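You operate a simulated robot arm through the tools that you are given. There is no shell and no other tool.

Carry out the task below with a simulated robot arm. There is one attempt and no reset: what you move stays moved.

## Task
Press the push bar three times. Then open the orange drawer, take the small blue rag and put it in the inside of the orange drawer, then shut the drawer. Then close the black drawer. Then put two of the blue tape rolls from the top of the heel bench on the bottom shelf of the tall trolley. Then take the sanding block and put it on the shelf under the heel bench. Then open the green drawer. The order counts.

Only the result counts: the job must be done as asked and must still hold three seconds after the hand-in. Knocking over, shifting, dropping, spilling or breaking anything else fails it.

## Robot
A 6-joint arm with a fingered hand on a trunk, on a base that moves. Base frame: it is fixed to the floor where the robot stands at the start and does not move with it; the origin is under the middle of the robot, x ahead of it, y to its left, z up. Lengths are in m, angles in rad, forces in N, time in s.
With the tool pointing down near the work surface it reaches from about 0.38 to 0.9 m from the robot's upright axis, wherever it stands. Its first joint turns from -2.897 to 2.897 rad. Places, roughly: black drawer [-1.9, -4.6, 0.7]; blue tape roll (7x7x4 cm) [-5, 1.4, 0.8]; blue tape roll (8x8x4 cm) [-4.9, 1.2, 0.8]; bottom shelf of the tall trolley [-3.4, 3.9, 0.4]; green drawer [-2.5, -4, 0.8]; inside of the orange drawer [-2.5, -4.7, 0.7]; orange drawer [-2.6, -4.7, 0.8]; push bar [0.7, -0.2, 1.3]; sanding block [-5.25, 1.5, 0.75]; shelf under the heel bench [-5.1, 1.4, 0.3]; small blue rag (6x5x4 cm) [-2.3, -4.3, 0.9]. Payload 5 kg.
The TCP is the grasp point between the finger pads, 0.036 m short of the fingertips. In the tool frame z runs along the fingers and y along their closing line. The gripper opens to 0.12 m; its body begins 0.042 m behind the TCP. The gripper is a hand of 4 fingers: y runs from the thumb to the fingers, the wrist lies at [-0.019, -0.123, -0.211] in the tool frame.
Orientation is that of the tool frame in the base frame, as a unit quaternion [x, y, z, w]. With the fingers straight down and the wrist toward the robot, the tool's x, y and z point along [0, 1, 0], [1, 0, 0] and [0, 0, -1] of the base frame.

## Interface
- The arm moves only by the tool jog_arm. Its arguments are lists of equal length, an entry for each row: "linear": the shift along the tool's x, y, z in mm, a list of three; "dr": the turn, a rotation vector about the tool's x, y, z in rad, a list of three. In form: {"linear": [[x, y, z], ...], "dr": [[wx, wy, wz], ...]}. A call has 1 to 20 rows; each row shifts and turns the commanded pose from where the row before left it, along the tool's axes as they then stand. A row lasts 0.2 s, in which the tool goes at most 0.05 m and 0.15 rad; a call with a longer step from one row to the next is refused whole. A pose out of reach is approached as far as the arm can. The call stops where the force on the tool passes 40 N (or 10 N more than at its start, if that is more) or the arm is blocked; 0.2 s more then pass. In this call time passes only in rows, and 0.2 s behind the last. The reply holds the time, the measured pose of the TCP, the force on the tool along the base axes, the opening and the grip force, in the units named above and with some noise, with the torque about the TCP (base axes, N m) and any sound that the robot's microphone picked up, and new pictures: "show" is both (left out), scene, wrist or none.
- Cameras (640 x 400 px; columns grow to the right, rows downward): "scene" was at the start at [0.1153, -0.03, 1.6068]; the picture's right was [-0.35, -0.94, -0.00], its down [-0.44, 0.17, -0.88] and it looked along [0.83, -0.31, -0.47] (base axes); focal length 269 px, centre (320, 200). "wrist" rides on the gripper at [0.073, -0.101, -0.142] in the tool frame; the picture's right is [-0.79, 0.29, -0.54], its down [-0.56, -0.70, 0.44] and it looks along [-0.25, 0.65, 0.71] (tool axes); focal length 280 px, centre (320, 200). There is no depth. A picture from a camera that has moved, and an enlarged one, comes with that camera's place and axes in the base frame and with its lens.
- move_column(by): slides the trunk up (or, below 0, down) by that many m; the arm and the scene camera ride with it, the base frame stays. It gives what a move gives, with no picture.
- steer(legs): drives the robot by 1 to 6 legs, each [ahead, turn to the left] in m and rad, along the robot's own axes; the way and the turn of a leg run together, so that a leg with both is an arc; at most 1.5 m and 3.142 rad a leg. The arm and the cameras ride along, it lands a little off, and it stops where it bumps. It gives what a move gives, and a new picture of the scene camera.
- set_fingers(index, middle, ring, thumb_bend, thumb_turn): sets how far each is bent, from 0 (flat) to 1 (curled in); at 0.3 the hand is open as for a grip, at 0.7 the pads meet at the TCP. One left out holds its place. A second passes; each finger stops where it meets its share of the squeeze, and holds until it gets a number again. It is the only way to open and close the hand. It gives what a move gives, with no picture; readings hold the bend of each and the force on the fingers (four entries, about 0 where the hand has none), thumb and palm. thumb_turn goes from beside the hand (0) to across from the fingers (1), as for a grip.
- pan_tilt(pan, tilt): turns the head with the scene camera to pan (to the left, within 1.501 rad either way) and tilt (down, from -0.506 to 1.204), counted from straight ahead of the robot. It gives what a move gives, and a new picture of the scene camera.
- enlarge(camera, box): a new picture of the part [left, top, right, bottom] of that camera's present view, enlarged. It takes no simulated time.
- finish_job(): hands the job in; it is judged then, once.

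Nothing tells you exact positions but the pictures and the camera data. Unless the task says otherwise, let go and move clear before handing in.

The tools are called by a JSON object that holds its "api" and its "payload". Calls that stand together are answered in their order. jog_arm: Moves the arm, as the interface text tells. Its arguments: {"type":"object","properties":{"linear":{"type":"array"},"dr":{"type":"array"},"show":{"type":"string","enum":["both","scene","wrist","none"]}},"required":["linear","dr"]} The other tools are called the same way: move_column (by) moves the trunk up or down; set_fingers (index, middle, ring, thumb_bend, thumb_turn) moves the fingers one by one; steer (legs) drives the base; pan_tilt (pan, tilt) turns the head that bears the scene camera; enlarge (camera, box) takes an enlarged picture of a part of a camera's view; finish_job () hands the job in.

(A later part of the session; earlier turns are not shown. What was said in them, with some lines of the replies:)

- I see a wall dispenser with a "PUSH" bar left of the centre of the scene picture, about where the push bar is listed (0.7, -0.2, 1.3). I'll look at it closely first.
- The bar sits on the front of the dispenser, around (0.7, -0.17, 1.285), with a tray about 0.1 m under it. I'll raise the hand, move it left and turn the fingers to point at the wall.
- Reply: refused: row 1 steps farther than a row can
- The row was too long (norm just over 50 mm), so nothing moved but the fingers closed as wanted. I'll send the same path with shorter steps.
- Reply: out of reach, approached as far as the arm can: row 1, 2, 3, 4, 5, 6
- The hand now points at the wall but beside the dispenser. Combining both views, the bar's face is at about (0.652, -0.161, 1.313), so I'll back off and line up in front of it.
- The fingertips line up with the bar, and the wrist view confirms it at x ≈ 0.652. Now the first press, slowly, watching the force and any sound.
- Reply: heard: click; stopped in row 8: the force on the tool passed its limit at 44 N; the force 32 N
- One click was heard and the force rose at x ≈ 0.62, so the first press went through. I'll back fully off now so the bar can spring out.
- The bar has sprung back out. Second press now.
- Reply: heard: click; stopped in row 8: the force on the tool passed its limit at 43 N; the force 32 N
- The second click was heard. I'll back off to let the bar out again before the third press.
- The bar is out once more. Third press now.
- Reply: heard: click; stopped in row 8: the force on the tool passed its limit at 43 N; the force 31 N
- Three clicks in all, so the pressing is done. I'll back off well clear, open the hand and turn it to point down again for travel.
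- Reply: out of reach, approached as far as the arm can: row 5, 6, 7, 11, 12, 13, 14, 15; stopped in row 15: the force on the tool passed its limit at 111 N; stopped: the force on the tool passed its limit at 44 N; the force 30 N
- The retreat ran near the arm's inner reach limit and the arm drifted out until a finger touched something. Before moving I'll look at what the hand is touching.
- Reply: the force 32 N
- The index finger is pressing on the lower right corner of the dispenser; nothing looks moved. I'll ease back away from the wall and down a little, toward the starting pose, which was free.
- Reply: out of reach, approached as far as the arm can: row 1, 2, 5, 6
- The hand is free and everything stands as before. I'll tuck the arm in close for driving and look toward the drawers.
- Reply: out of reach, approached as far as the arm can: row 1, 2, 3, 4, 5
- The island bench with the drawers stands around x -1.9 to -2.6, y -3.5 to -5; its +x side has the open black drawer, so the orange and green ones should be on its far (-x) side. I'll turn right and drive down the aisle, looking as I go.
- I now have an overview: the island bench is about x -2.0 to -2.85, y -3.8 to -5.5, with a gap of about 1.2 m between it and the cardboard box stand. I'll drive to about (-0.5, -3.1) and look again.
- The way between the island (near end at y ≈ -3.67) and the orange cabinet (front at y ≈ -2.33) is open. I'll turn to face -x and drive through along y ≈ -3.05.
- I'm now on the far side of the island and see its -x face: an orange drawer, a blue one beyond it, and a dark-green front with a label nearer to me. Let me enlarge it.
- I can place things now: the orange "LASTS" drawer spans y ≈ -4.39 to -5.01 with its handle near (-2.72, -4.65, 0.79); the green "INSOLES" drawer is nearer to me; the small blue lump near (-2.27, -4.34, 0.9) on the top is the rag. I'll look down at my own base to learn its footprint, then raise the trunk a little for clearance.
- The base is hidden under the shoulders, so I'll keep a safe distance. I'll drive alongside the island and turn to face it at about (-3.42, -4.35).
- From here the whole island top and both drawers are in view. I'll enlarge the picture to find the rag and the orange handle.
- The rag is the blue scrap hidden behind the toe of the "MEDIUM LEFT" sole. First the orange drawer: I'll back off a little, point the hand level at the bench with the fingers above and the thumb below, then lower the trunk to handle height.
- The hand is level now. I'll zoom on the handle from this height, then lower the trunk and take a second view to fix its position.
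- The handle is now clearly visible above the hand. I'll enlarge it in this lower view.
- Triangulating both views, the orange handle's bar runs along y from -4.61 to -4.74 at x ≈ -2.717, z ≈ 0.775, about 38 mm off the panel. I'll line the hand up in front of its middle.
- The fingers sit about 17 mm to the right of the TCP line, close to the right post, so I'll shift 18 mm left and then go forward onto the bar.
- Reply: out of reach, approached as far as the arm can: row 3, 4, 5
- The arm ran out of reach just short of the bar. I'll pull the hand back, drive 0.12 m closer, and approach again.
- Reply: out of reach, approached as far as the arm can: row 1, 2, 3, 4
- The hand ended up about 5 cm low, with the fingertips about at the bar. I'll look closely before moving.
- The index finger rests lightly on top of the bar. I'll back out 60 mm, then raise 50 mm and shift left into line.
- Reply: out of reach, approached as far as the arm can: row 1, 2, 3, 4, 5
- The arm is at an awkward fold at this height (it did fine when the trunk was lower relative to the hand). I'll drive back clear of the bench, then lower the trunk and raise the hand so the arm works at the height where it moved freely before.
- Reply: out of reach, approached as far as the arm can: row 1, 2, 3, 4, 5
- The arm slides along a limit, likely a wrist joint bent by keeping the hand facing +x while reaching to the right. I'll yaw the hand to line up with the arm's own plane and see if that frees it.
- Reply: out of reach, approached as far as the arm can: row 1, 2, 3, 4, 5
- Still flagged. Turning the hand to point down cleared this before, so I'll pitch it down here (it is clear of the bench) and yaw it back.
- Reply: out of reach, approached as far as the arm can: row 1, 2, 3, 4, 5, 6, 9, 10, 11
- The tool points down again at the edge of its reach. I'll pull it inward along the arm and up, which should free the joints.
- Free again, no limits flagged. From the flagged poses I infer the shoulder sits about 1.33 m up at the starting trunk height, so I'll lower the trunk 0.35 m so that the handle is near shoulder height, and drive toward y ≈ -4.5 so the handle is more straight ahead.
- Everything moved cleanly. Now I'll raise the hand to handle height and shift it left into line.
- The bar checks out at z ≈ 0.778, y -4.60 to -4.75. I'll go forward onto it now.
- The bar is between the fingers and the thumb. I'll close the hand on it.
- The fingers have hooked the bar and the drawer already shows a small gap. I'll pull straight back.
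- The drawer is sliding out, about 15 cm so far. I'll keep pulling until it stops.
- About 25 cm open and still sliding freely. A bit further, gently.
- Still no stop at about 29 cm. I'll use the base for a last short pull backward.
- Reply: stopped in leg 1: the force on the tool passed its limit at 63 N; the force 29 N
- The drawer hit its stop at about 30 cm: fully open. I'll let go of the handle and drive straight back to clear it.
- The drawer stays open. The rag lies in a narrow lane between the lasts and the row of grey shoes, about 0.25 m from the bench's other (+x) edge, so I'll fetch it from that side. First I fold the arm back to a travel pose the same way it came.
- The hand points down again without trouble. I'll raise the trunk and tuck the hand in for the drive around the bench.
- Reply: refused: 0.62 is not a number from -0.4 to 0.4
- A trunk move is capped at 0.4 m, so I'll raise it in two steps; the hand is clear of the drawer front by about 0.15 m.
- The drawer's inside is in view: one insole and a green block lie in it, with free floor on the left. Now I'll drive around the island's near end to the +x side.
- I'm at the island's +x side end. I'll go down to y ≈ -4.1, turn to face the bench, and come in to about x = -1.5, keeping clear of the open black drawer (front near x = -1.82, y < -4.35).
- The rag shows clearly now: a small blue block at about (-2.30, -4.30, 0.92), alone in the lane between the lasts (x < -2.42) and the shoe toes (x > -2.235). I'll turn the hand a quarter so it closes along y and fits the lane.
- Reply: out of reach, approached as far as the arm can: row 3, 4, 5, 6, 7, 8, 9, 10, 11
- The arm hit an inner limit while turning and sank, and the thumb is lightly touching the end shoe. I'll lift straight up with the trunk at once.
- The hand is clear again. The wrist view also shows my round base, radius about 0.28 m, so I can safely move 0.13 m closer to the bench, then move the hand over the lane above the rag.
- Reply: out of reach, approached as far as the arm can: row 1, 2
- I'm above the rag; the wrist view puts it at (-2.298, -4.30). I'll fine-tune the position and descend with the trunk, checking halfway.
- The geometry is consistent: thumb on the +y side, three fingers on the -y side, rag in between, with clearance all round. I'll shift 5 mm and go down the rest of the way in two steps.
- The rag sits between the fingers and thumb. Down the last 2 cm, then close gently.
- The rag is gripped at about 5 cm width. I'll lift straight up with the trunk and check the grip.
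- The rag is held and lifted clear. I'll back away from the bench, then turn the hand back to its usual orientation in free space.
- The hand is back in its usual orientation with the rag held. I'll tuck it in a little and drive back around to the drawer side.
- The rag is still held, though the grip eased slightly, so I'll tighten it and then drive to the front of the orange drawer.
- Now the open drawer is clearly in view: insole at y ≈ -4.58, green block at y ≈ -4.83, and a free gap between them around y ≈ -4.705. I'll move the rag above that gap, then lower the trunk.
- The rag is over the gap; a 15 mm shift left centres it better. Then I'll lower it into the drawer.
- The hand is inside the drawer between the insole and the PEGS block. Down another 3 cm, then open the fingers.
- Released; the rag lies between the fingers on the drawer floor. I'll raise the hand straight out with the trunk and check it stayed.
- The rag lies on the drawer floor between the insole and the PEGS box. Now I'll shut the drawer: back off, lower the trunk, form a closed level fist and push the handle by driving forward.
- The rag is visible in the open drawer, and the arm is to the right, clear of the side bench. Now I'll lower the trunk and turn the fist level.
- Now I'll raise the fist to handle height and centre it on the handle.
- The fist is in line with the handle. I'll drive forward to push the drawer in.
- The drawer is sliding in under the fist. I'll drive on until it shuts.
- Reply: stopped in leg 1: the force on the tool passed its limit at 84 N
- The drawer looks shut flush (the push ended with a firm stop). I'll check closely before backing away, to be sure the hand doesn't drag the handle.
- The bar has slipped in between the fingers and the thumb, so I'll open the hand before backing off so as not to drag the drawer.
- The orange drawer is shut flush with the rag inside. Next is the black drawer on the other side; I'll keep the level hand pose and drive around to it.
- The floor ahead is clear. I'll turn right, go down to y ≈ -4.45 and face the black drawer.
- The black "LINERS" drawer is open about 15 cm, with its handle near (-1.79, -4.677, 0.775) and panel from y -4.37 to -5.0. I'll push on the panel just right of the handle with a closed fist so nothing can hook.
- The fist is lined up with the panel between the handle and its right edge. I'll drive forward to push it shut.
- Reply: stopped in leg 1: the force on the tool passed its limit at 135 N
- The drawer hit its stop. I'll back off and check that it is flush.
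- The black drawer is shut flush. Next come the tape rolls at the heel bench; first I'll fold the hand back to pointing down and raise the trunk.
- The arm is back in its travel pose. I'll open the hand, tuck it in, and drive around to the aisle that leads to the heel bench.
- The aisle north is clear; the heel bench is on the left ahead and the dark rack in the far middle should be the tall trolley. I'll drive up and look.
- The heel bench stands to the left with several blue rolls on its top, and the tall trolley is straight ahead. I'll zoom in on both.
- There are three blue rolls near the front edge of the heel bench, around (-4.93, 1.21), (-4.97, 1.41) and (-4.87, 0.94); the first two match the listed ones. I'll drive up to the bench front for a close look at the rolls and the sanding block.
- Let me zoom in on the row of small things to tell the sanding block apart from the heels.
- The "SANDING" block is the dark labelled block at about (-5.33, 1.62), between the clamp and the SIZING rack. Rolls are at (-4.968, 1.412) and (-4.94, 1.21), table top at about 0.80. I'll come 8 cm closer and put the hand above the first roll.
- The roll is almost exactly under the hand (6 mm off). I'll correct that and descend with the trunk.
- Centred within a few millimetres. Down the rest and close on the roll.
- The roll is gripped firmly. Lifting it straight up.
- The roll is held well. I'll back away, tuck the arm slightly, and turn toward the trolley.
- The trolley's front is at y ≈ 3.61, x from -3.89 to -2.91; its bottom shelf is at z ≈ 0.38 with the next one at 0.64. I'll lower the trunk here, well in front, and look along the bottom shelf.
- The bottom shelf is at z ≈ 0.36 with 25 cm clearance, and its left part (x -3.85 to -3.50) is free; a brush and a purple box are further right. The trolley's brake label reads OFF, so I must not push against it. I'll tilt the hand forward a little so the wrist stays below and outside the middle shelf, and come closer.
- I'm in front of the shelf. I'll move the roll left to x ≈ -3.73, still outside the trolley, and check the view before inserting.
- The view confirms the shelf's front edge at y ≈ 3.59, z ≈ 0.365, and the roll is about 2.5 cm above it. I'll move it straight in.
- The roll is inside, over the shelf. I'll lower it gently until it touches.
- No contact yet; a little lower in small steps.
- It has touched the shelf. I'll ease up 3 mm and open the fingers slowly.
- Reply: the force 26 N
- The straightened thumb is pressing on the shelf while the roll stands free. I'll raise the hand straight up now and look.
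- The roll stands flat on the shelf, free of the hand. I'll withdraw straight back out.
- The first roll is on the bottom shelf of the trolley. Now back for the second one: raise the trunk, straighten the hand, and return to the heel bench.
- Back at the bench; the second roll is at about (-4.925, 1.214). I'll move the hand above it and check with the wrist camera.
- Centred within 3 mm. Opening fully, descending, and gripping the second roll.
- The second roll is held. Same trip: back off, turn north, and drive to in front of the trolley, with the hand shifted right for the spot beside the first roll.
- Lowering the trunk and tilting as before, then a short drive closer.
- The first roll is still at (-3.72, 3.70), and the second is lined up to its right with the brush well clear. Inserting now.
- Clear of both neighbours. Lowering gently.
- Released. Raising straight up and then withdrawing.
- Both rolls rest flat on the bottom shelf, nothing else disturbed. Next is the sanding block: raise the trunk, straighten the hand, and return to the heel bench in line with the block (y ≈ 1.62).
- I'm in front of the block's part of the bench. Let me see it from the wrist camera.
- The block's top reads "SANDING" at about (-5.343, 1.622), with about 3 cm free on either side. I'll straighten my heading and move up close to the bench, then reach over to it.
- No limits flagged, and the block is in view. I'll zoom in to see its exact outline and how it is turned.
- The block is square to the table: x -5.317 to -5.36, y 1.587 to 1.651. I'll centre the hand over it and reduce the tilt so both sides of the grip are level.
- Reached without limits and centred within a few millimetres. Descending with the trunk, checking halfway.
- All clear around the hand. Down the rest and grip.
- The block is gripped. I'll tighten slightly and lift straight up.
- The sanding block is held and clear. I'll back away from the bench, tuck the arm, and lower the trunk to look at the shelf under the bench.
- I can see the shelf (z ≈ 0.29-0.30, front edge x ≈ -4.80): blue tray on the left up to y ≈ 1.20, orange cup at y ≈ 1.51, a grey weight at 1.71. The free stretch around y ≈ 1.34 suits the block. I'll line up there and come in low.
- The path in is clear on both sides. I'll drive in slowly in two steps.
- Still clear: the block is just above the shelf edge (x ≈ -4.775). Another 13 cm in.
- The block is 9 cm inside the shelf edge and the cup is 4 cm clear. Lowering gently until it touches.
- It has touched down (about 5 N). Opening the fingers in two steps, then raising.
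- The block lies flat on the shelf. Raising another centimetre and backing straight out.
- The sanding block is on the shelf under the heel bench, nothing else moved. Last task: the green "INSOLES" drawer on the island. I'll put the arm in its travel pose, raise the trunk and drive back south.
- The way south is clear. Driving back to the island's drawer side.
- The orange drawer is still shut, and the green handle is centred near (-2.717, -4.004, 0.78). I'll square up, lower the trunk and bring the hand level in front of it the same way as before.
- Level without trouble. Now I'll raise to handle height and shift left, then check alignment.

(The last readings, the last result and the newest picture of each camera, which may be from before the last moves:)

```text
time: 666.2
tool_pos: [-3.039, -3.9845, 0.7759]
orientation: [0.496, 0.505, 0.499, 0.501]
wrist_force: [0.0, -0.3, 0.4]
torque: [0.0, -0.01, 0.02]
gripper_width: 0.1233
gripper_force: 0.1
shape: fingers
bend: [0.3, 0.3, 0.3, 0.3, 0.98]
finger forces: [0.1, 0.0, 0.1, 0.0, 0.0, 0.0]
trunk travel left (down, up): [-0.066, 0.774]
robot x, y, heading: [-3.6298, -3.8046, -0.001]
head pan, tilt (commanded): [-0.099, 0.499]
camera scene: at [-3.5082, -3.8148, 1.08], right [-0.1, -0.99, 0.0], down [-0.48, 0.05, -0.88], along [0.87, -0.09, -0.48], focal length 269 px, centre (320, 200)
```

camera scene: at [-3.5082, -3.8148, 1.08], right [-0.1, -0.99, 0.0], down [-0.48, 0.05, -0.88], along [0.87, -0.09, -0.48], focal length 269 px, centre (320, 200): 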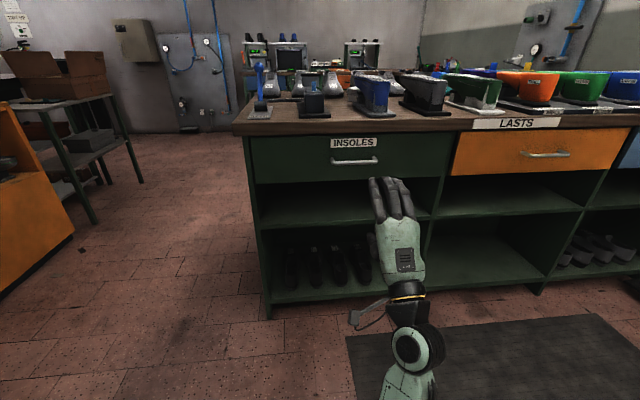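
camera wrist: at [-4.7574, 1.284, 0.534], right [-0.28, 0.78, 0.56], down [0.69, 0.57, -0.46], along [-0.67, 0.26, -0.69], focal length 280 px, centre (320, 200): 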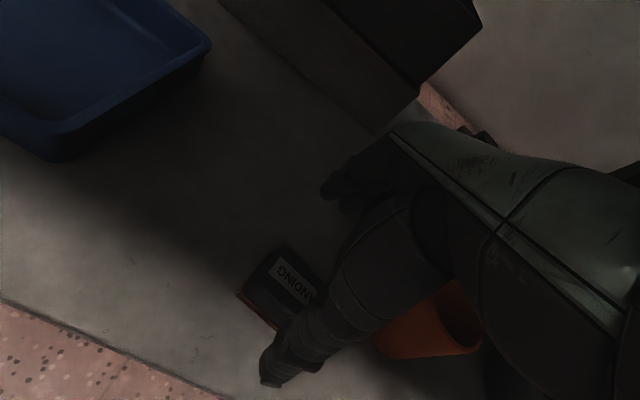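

The green bar runs from y -3.935 to -4.079 at z ≈ 0.776, so the hand is centred. I'll drive 12 cm closer and go onto the bar.

{"api": "steer", "payload": {"legs": [[0.12, 0]]}}

{"api": "jog_arm", "payload": {"linear": [[0, 3, 40], [0, 0, 40], [0, 0, 40], [0, 0, 40], [0, 0, 20]], "dr": [[0, 0, 0], [0, 0, 0], [0, 0, 0], [0, 0, 0], [0, 0, 0]], "show": "wrist"}}

{"api": "enlarge", "payload": {"camera": "scene", "box": [290, 110, 450, 210]}}

```text
time: 667.5
tool_pos: [-2.9198, -3.985, 0.7754]
orientation: [0.495, 0.505, 0.499, 0.501]
wrist_force: [-0.8, -0.2, -0.1]
torque: [0.02, 0.01, -0.01]
gripper_width: 0.1232
gripper_force: 0.2
shape: fingers
bend: [0.3, 0.3, 0.3, 0.3, 0.98]
finger forces: [0.0, 0.1, 0.0, 0.0, 0.1, 0.1]
trunk travel left (down, up): [-0.066, 0.774]
robot x, y, heading: [-3.506, -3.8049, 0.0]
head pan, tilt (commanded): [-0.099, 0.499]
camera scene: at [-3.3884, -3.8149, 1.08], right [-0.1, -0.99, 0.0], down [-0.48, 0.05, -0.88], along [0.87, -0.09, -0.48], focal length 269 px, centre (320, 200)
```

scene: 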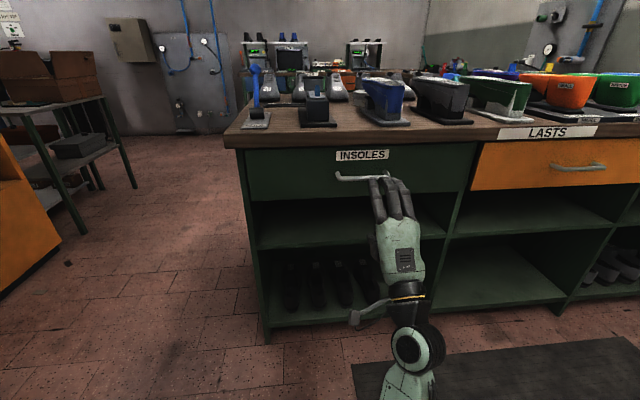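

```text
time: 668.7
tool_pos: [-2.7399, -3.9853, 0.7797]
orientation: [0.496, 0.505, 0.498, 0.501]
wrist_force: [-0.5, 0.8, 0.2]
torque: [0.02, 0.01, 0.0]
gripper_width: 0.1234
gripper_force: 0.0
shape: fingers
bend: [0.3, 0.3, 0.3, 0.3, 0.98]
finger forces: [0.0, 0.0, 0.1, 0.0, 0.0, 0.0]
trunk travel left (down, up): [-0.066, 0.774]
robot x, y, heading: [-3.5109, -3.808, 0.0]
head pan, tilt (commanded): [-0.099, 0.499]
camera wrist: at [-2.8825, -3.9137, 0.6774], right [-0.54, -0.79, 0.3], down [0.45, -0.56, -0.69], along [0.72, -0.24, 0.66], focal length 280 px, centre (320, 200)
```

wrist: 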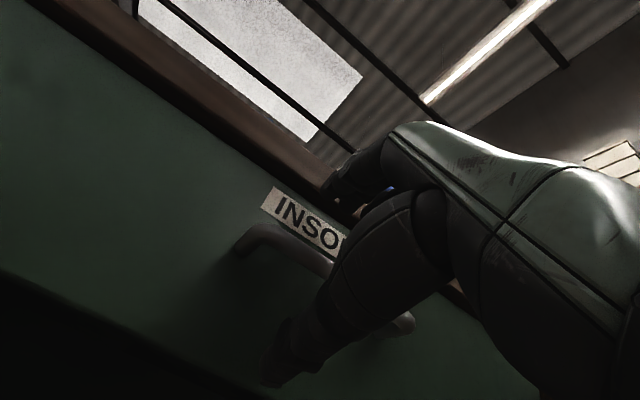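

```text
4.00 times, centred on (370, 160) of scene
camera zoom: at [-3.3885, -3.8149, 1.08], right [-0.1, -0.99, 0.0], down [-0.48, 0.05, -0.88], along [0.87, -0.09, -0.48], focal length 1078 px, centre (120, 360)
```

zoom: 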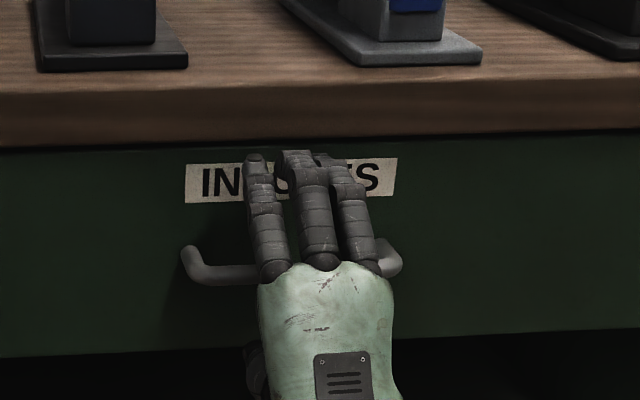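

The bar is between the fingers and thumb, centred. I'll close the hand and pull.

{"api": "set_fingers", "payload": {"index": 0.85, "middle": 0.85, "ring": 0.85, "thumb_bend": 0.8}}

{"api": "jog_arm", "payload": {"linear": [[0, 0, -15], [0, 0, -20], [0, 0, -20], [0, 0, -20], [0, 0, -20], [0, 0, -20]], "dr": [[0, 0, 0], [0, 0, 0], [0, 0, 0], [0, 0, 0], [0, 0, 0], [0, 0, 0]], "show": "scene"}}

```text
time: 669.7
tool_pos: [-2.7401, -3.9837, 0.7793]
orientation: [0.496, 0.504, 0.499, 0.501]
wrist_force: [2.3, -2.3, 5.2]
torque: [-0.66, -0.1, 0.06]
gripper_width: 0.0056
gripper_force: 25.7
shape: fingers
bend: [0.73, 0.73, 0.73, 0.69, 0.97]
finger forces: [9.4, 9.9, 11.9, 0.0, 20.2, 0.0]
trunk travel left (down, up): [-0.066, 0.774]
robot x, y, heading: [-3.5072, -3.8084, -0.003]
head pan, tilt (commanded): [-0.099, 0.499]
```

```text
time: 671.1
tool_pos: [-2.855, -3.9847, 0.7791]
orientation: [0.495, 0.505, 0.499, 0.501]
wrist_force: [0.1, -4.3, 12.3]
torque: [-0.72, -0.22, -0.1]
gripper_width: 0.0045
gripper_force: 25.0
shape: fingers
bend: [0.74, 0.73, 0.73, 0.71, 0.97]
finger forces: [9.0, 10.3, 12.2, 0.0, 18.8, 0.1]
trunk travel left (down, up): [-0.066, 0.774]
robot x, y, heading: [-3.5102, -3.8066, -0.002]
head pan, tilt (commanded): [-0.099, 0.499]
camera scene: at [-3.3896, -3.815, 1.0802], right [-0.1, -0.99, 0.0], down [-0.48, 0.05, -0.88], along [0.87, -0.09, -0.48], focal length 269 px, centre (320, 200)
```

scene: 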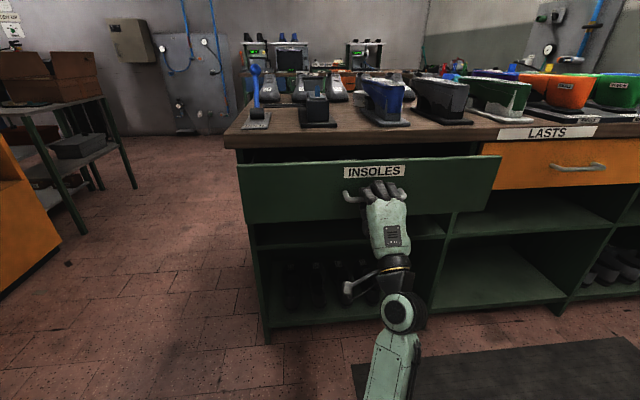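

The green drawer is coming out. I'll keep pulling.

{"api": "jog_arm", "payload": {"linear": [[0, 0, -20], [0, 0, -20], [0, 0, -20], [0, 0, -20], [0, 0, -20], [0, 0, -20], [0, 0, -15], [0, 0, -15], [0, 0, -12]], "dr": [[0, 0, 0], [0, 0, 0], [0, 0, 0], [0, 0, 0], [0, 0, 0], [0, 0, 0], [0, 0, 0], [0, 0, 0], [0, 0, 0]], "show": "scene"}}

```text
time: 673.1
tool_pos: [-3.0186, -3.9843, 0.7799]
orientation: [0.495, 0.505, 0.499, 0.5]
wrist_force: [0.8, 5.7, 10.3]
torque: [-0.68, -0.14, 0.13]
gripper_width: 0.0043
gripper_force: 24.5
shape: fingers
bend: [0.74, 0.73, 0.73, 0.71, 0.97]
finger forces: [8.2, 9.5, 11.7, 0.0, 18.8, 0.1]
trunk travel left (down, up): [-0.066, 0.774]
robot x, y, heading: [-3.5094, -3.807, -0.001]
head pan, tilt (commanded): [-0.099, 0.499]
camera scene: at [-3.3891, -3.8139, 1.0801], right [-0.1, -0.99, 0.0], down [-0.48, 0.05, -0.88], along [0.87, -0.09, -0.48], focal length 269 px, centre (320, 200)
```

scene: 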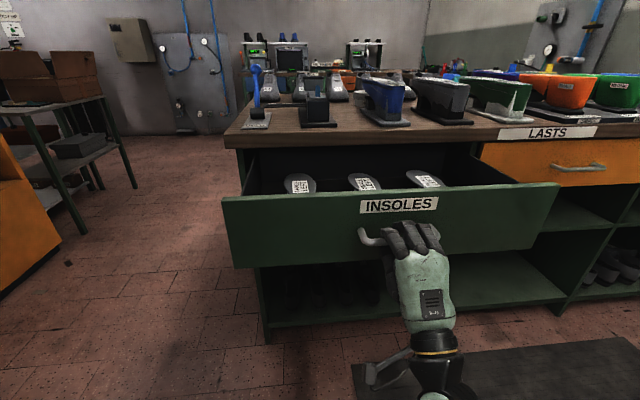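

About 28 cm open. A last short pull with the base to its stop, as with the orange drawer.

{"api": "steer", "payload": {"legs": [[-0.03, 0]]}}

{"api": "set_fingers", "payload": {"index": 0.3, "middle": 0.3, "ring": 0.3, "thumb_bend": 0.3}}

{"api": "steer", "payload": {"legs": [[-0.25, 0]]}}

```text
time: 673.9
tool_pos: [-3.0479, -3.9858, 0.7794]
orientation: [0.495, 0.505, 0.499, 0.501]
wrist_force: [0.2, 5.9, 8.8]
torque: [-0.74, -0.15, 0.03]
gripper_width: 0.0038
gripper_force: 23.8
shape: fingers
bend: [0.74, 0.73, 0.73, 0.71, 0.97]
finger forces: [7.7, 9.0, 11.3, 0.0, 19.4, 0.0]
trunk travel left (down, up): [-0.066, 0.774]
robot x, y, heading: [-3.5416, -3.8085, -0.004]
head pan, tilt (commanded): [-0.099, 0.499]
camera scene: at [-3.4194, -3.8139, 1.0802], right [-0.1, -0.99, 0.0], down [-0.48, 0.05, -0.88], along [0.87, -0.09, -0.48], focal length 269 px, centre (320, 200)
```

scene: 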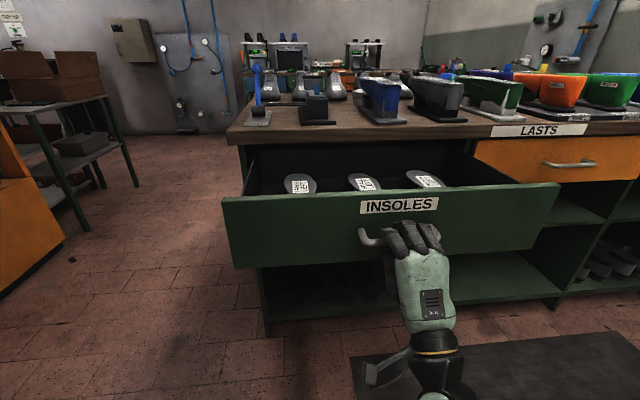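

```text
time: 674.9
tool_pos: [-3.0477, -3.9855, 0.7793]
orientation: [0.495, 0.505, 0.499, 0.5]
wrist_force: [0.9, 1.0, -0.2]
torque: [-0.03, -0.01, -0.01]
gripper_width: 0.1228
gripper_force: 0.1
shape: fingers
bend: [0.3, 0.3, 0.3, 0.3, 0.97]
finger forces: [0.1, 0.0, 0.0, 0.0, 0.0, 0.0]
trunk travel left (down, up): [-0.066, 0.774]
robot x, y, heading: [-3.5429, -3.8066, -0.001]
head pan, tilt (commanded): [-0.099, 0.499]
```

```text
time: 676.9
tool_pos: [-3.3001, -3.9861, 0.779]
orientation: [0.496, 0.504, 0.499, 0.501]
wrist_force: [0.5, 0.1, -0.9]
torque: [0.0, 0.02, -0.02]
gripper_width: 0.123
gripper_force: 0.0
shape: fingers
bend: [0.3, 0.3, 0.3, 0.3, 0.97]
finger forces: [0.0, 0.1, 0.0, 0.0, 0.0, 0.0]
trunk travel left (down, up): [-0.066, 0.774]
robot x, y, heading: [-3.7922, -3.8066, -0.009]
head pan, tilt (commanded): [-0.099, 0.499]
camera scene: at [-3.6703, -3.8146, 1.0801], right [-0.1, -0.99, 0.0], down [-0.48, 0.05, -0.88], along [0.87, -0.09, -0.48], focal length 269 px, centre (320, 200)
```

scene: 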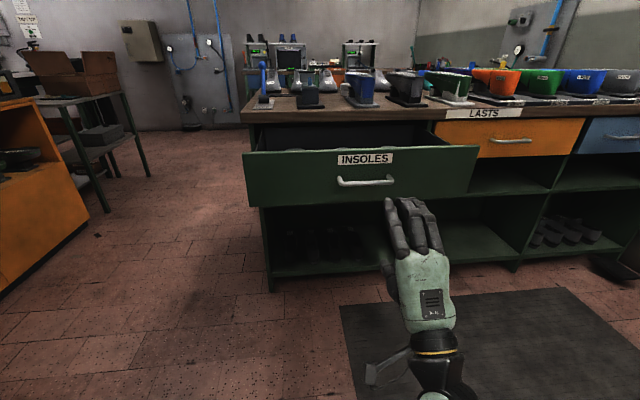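

The green drawer is fully open (about 31 cm) and stays open. The orange drawer is still shut with the rag inside. The black drawer is shut, both rolls are on the trolley's bottom shelf, and the sanding block is on the bench shelf. The hand is free and clear, so I'm handing in the job.

{"api": "finish_job", "payload": {}}

```text
The job is handed in.
```

I did every step in the order you asked and handed the job in. I don't have the judge's verdict.

- **Push bar:** I pressed it three times, with a click heard each time.
- **Orange drawer:** I opened it fully, set the blue rag inside between the insole and the PEGS box, and shut it flush.
- **Black drawer:** I pushed it shut, flush with its neighbours.
- **Tape rolls:** Two blue rolls from the heel bench now lie flat on the left of the trolley's bottom shelf. The third blue roll stayed on the bench.
- **Sanding block:** It lies on the shelf under the heel bench, between the blue tray and the orange cup.
- **Green drawer:** It is open about 31 cm, and the hand has let go and backed clear.

There were two accidental touches:

- **Dispenser:** After the third press, a finger pressed hard against the dispenser's lower right corner, with a force peak of about 111 N. Nothing looked moved.
- **Shoe row:** While I was reaching for the rag, the thumb brushed a shoe at the end of the row with about 1 N. By my measurements the row spacing stayed even to within 1–2 cm.
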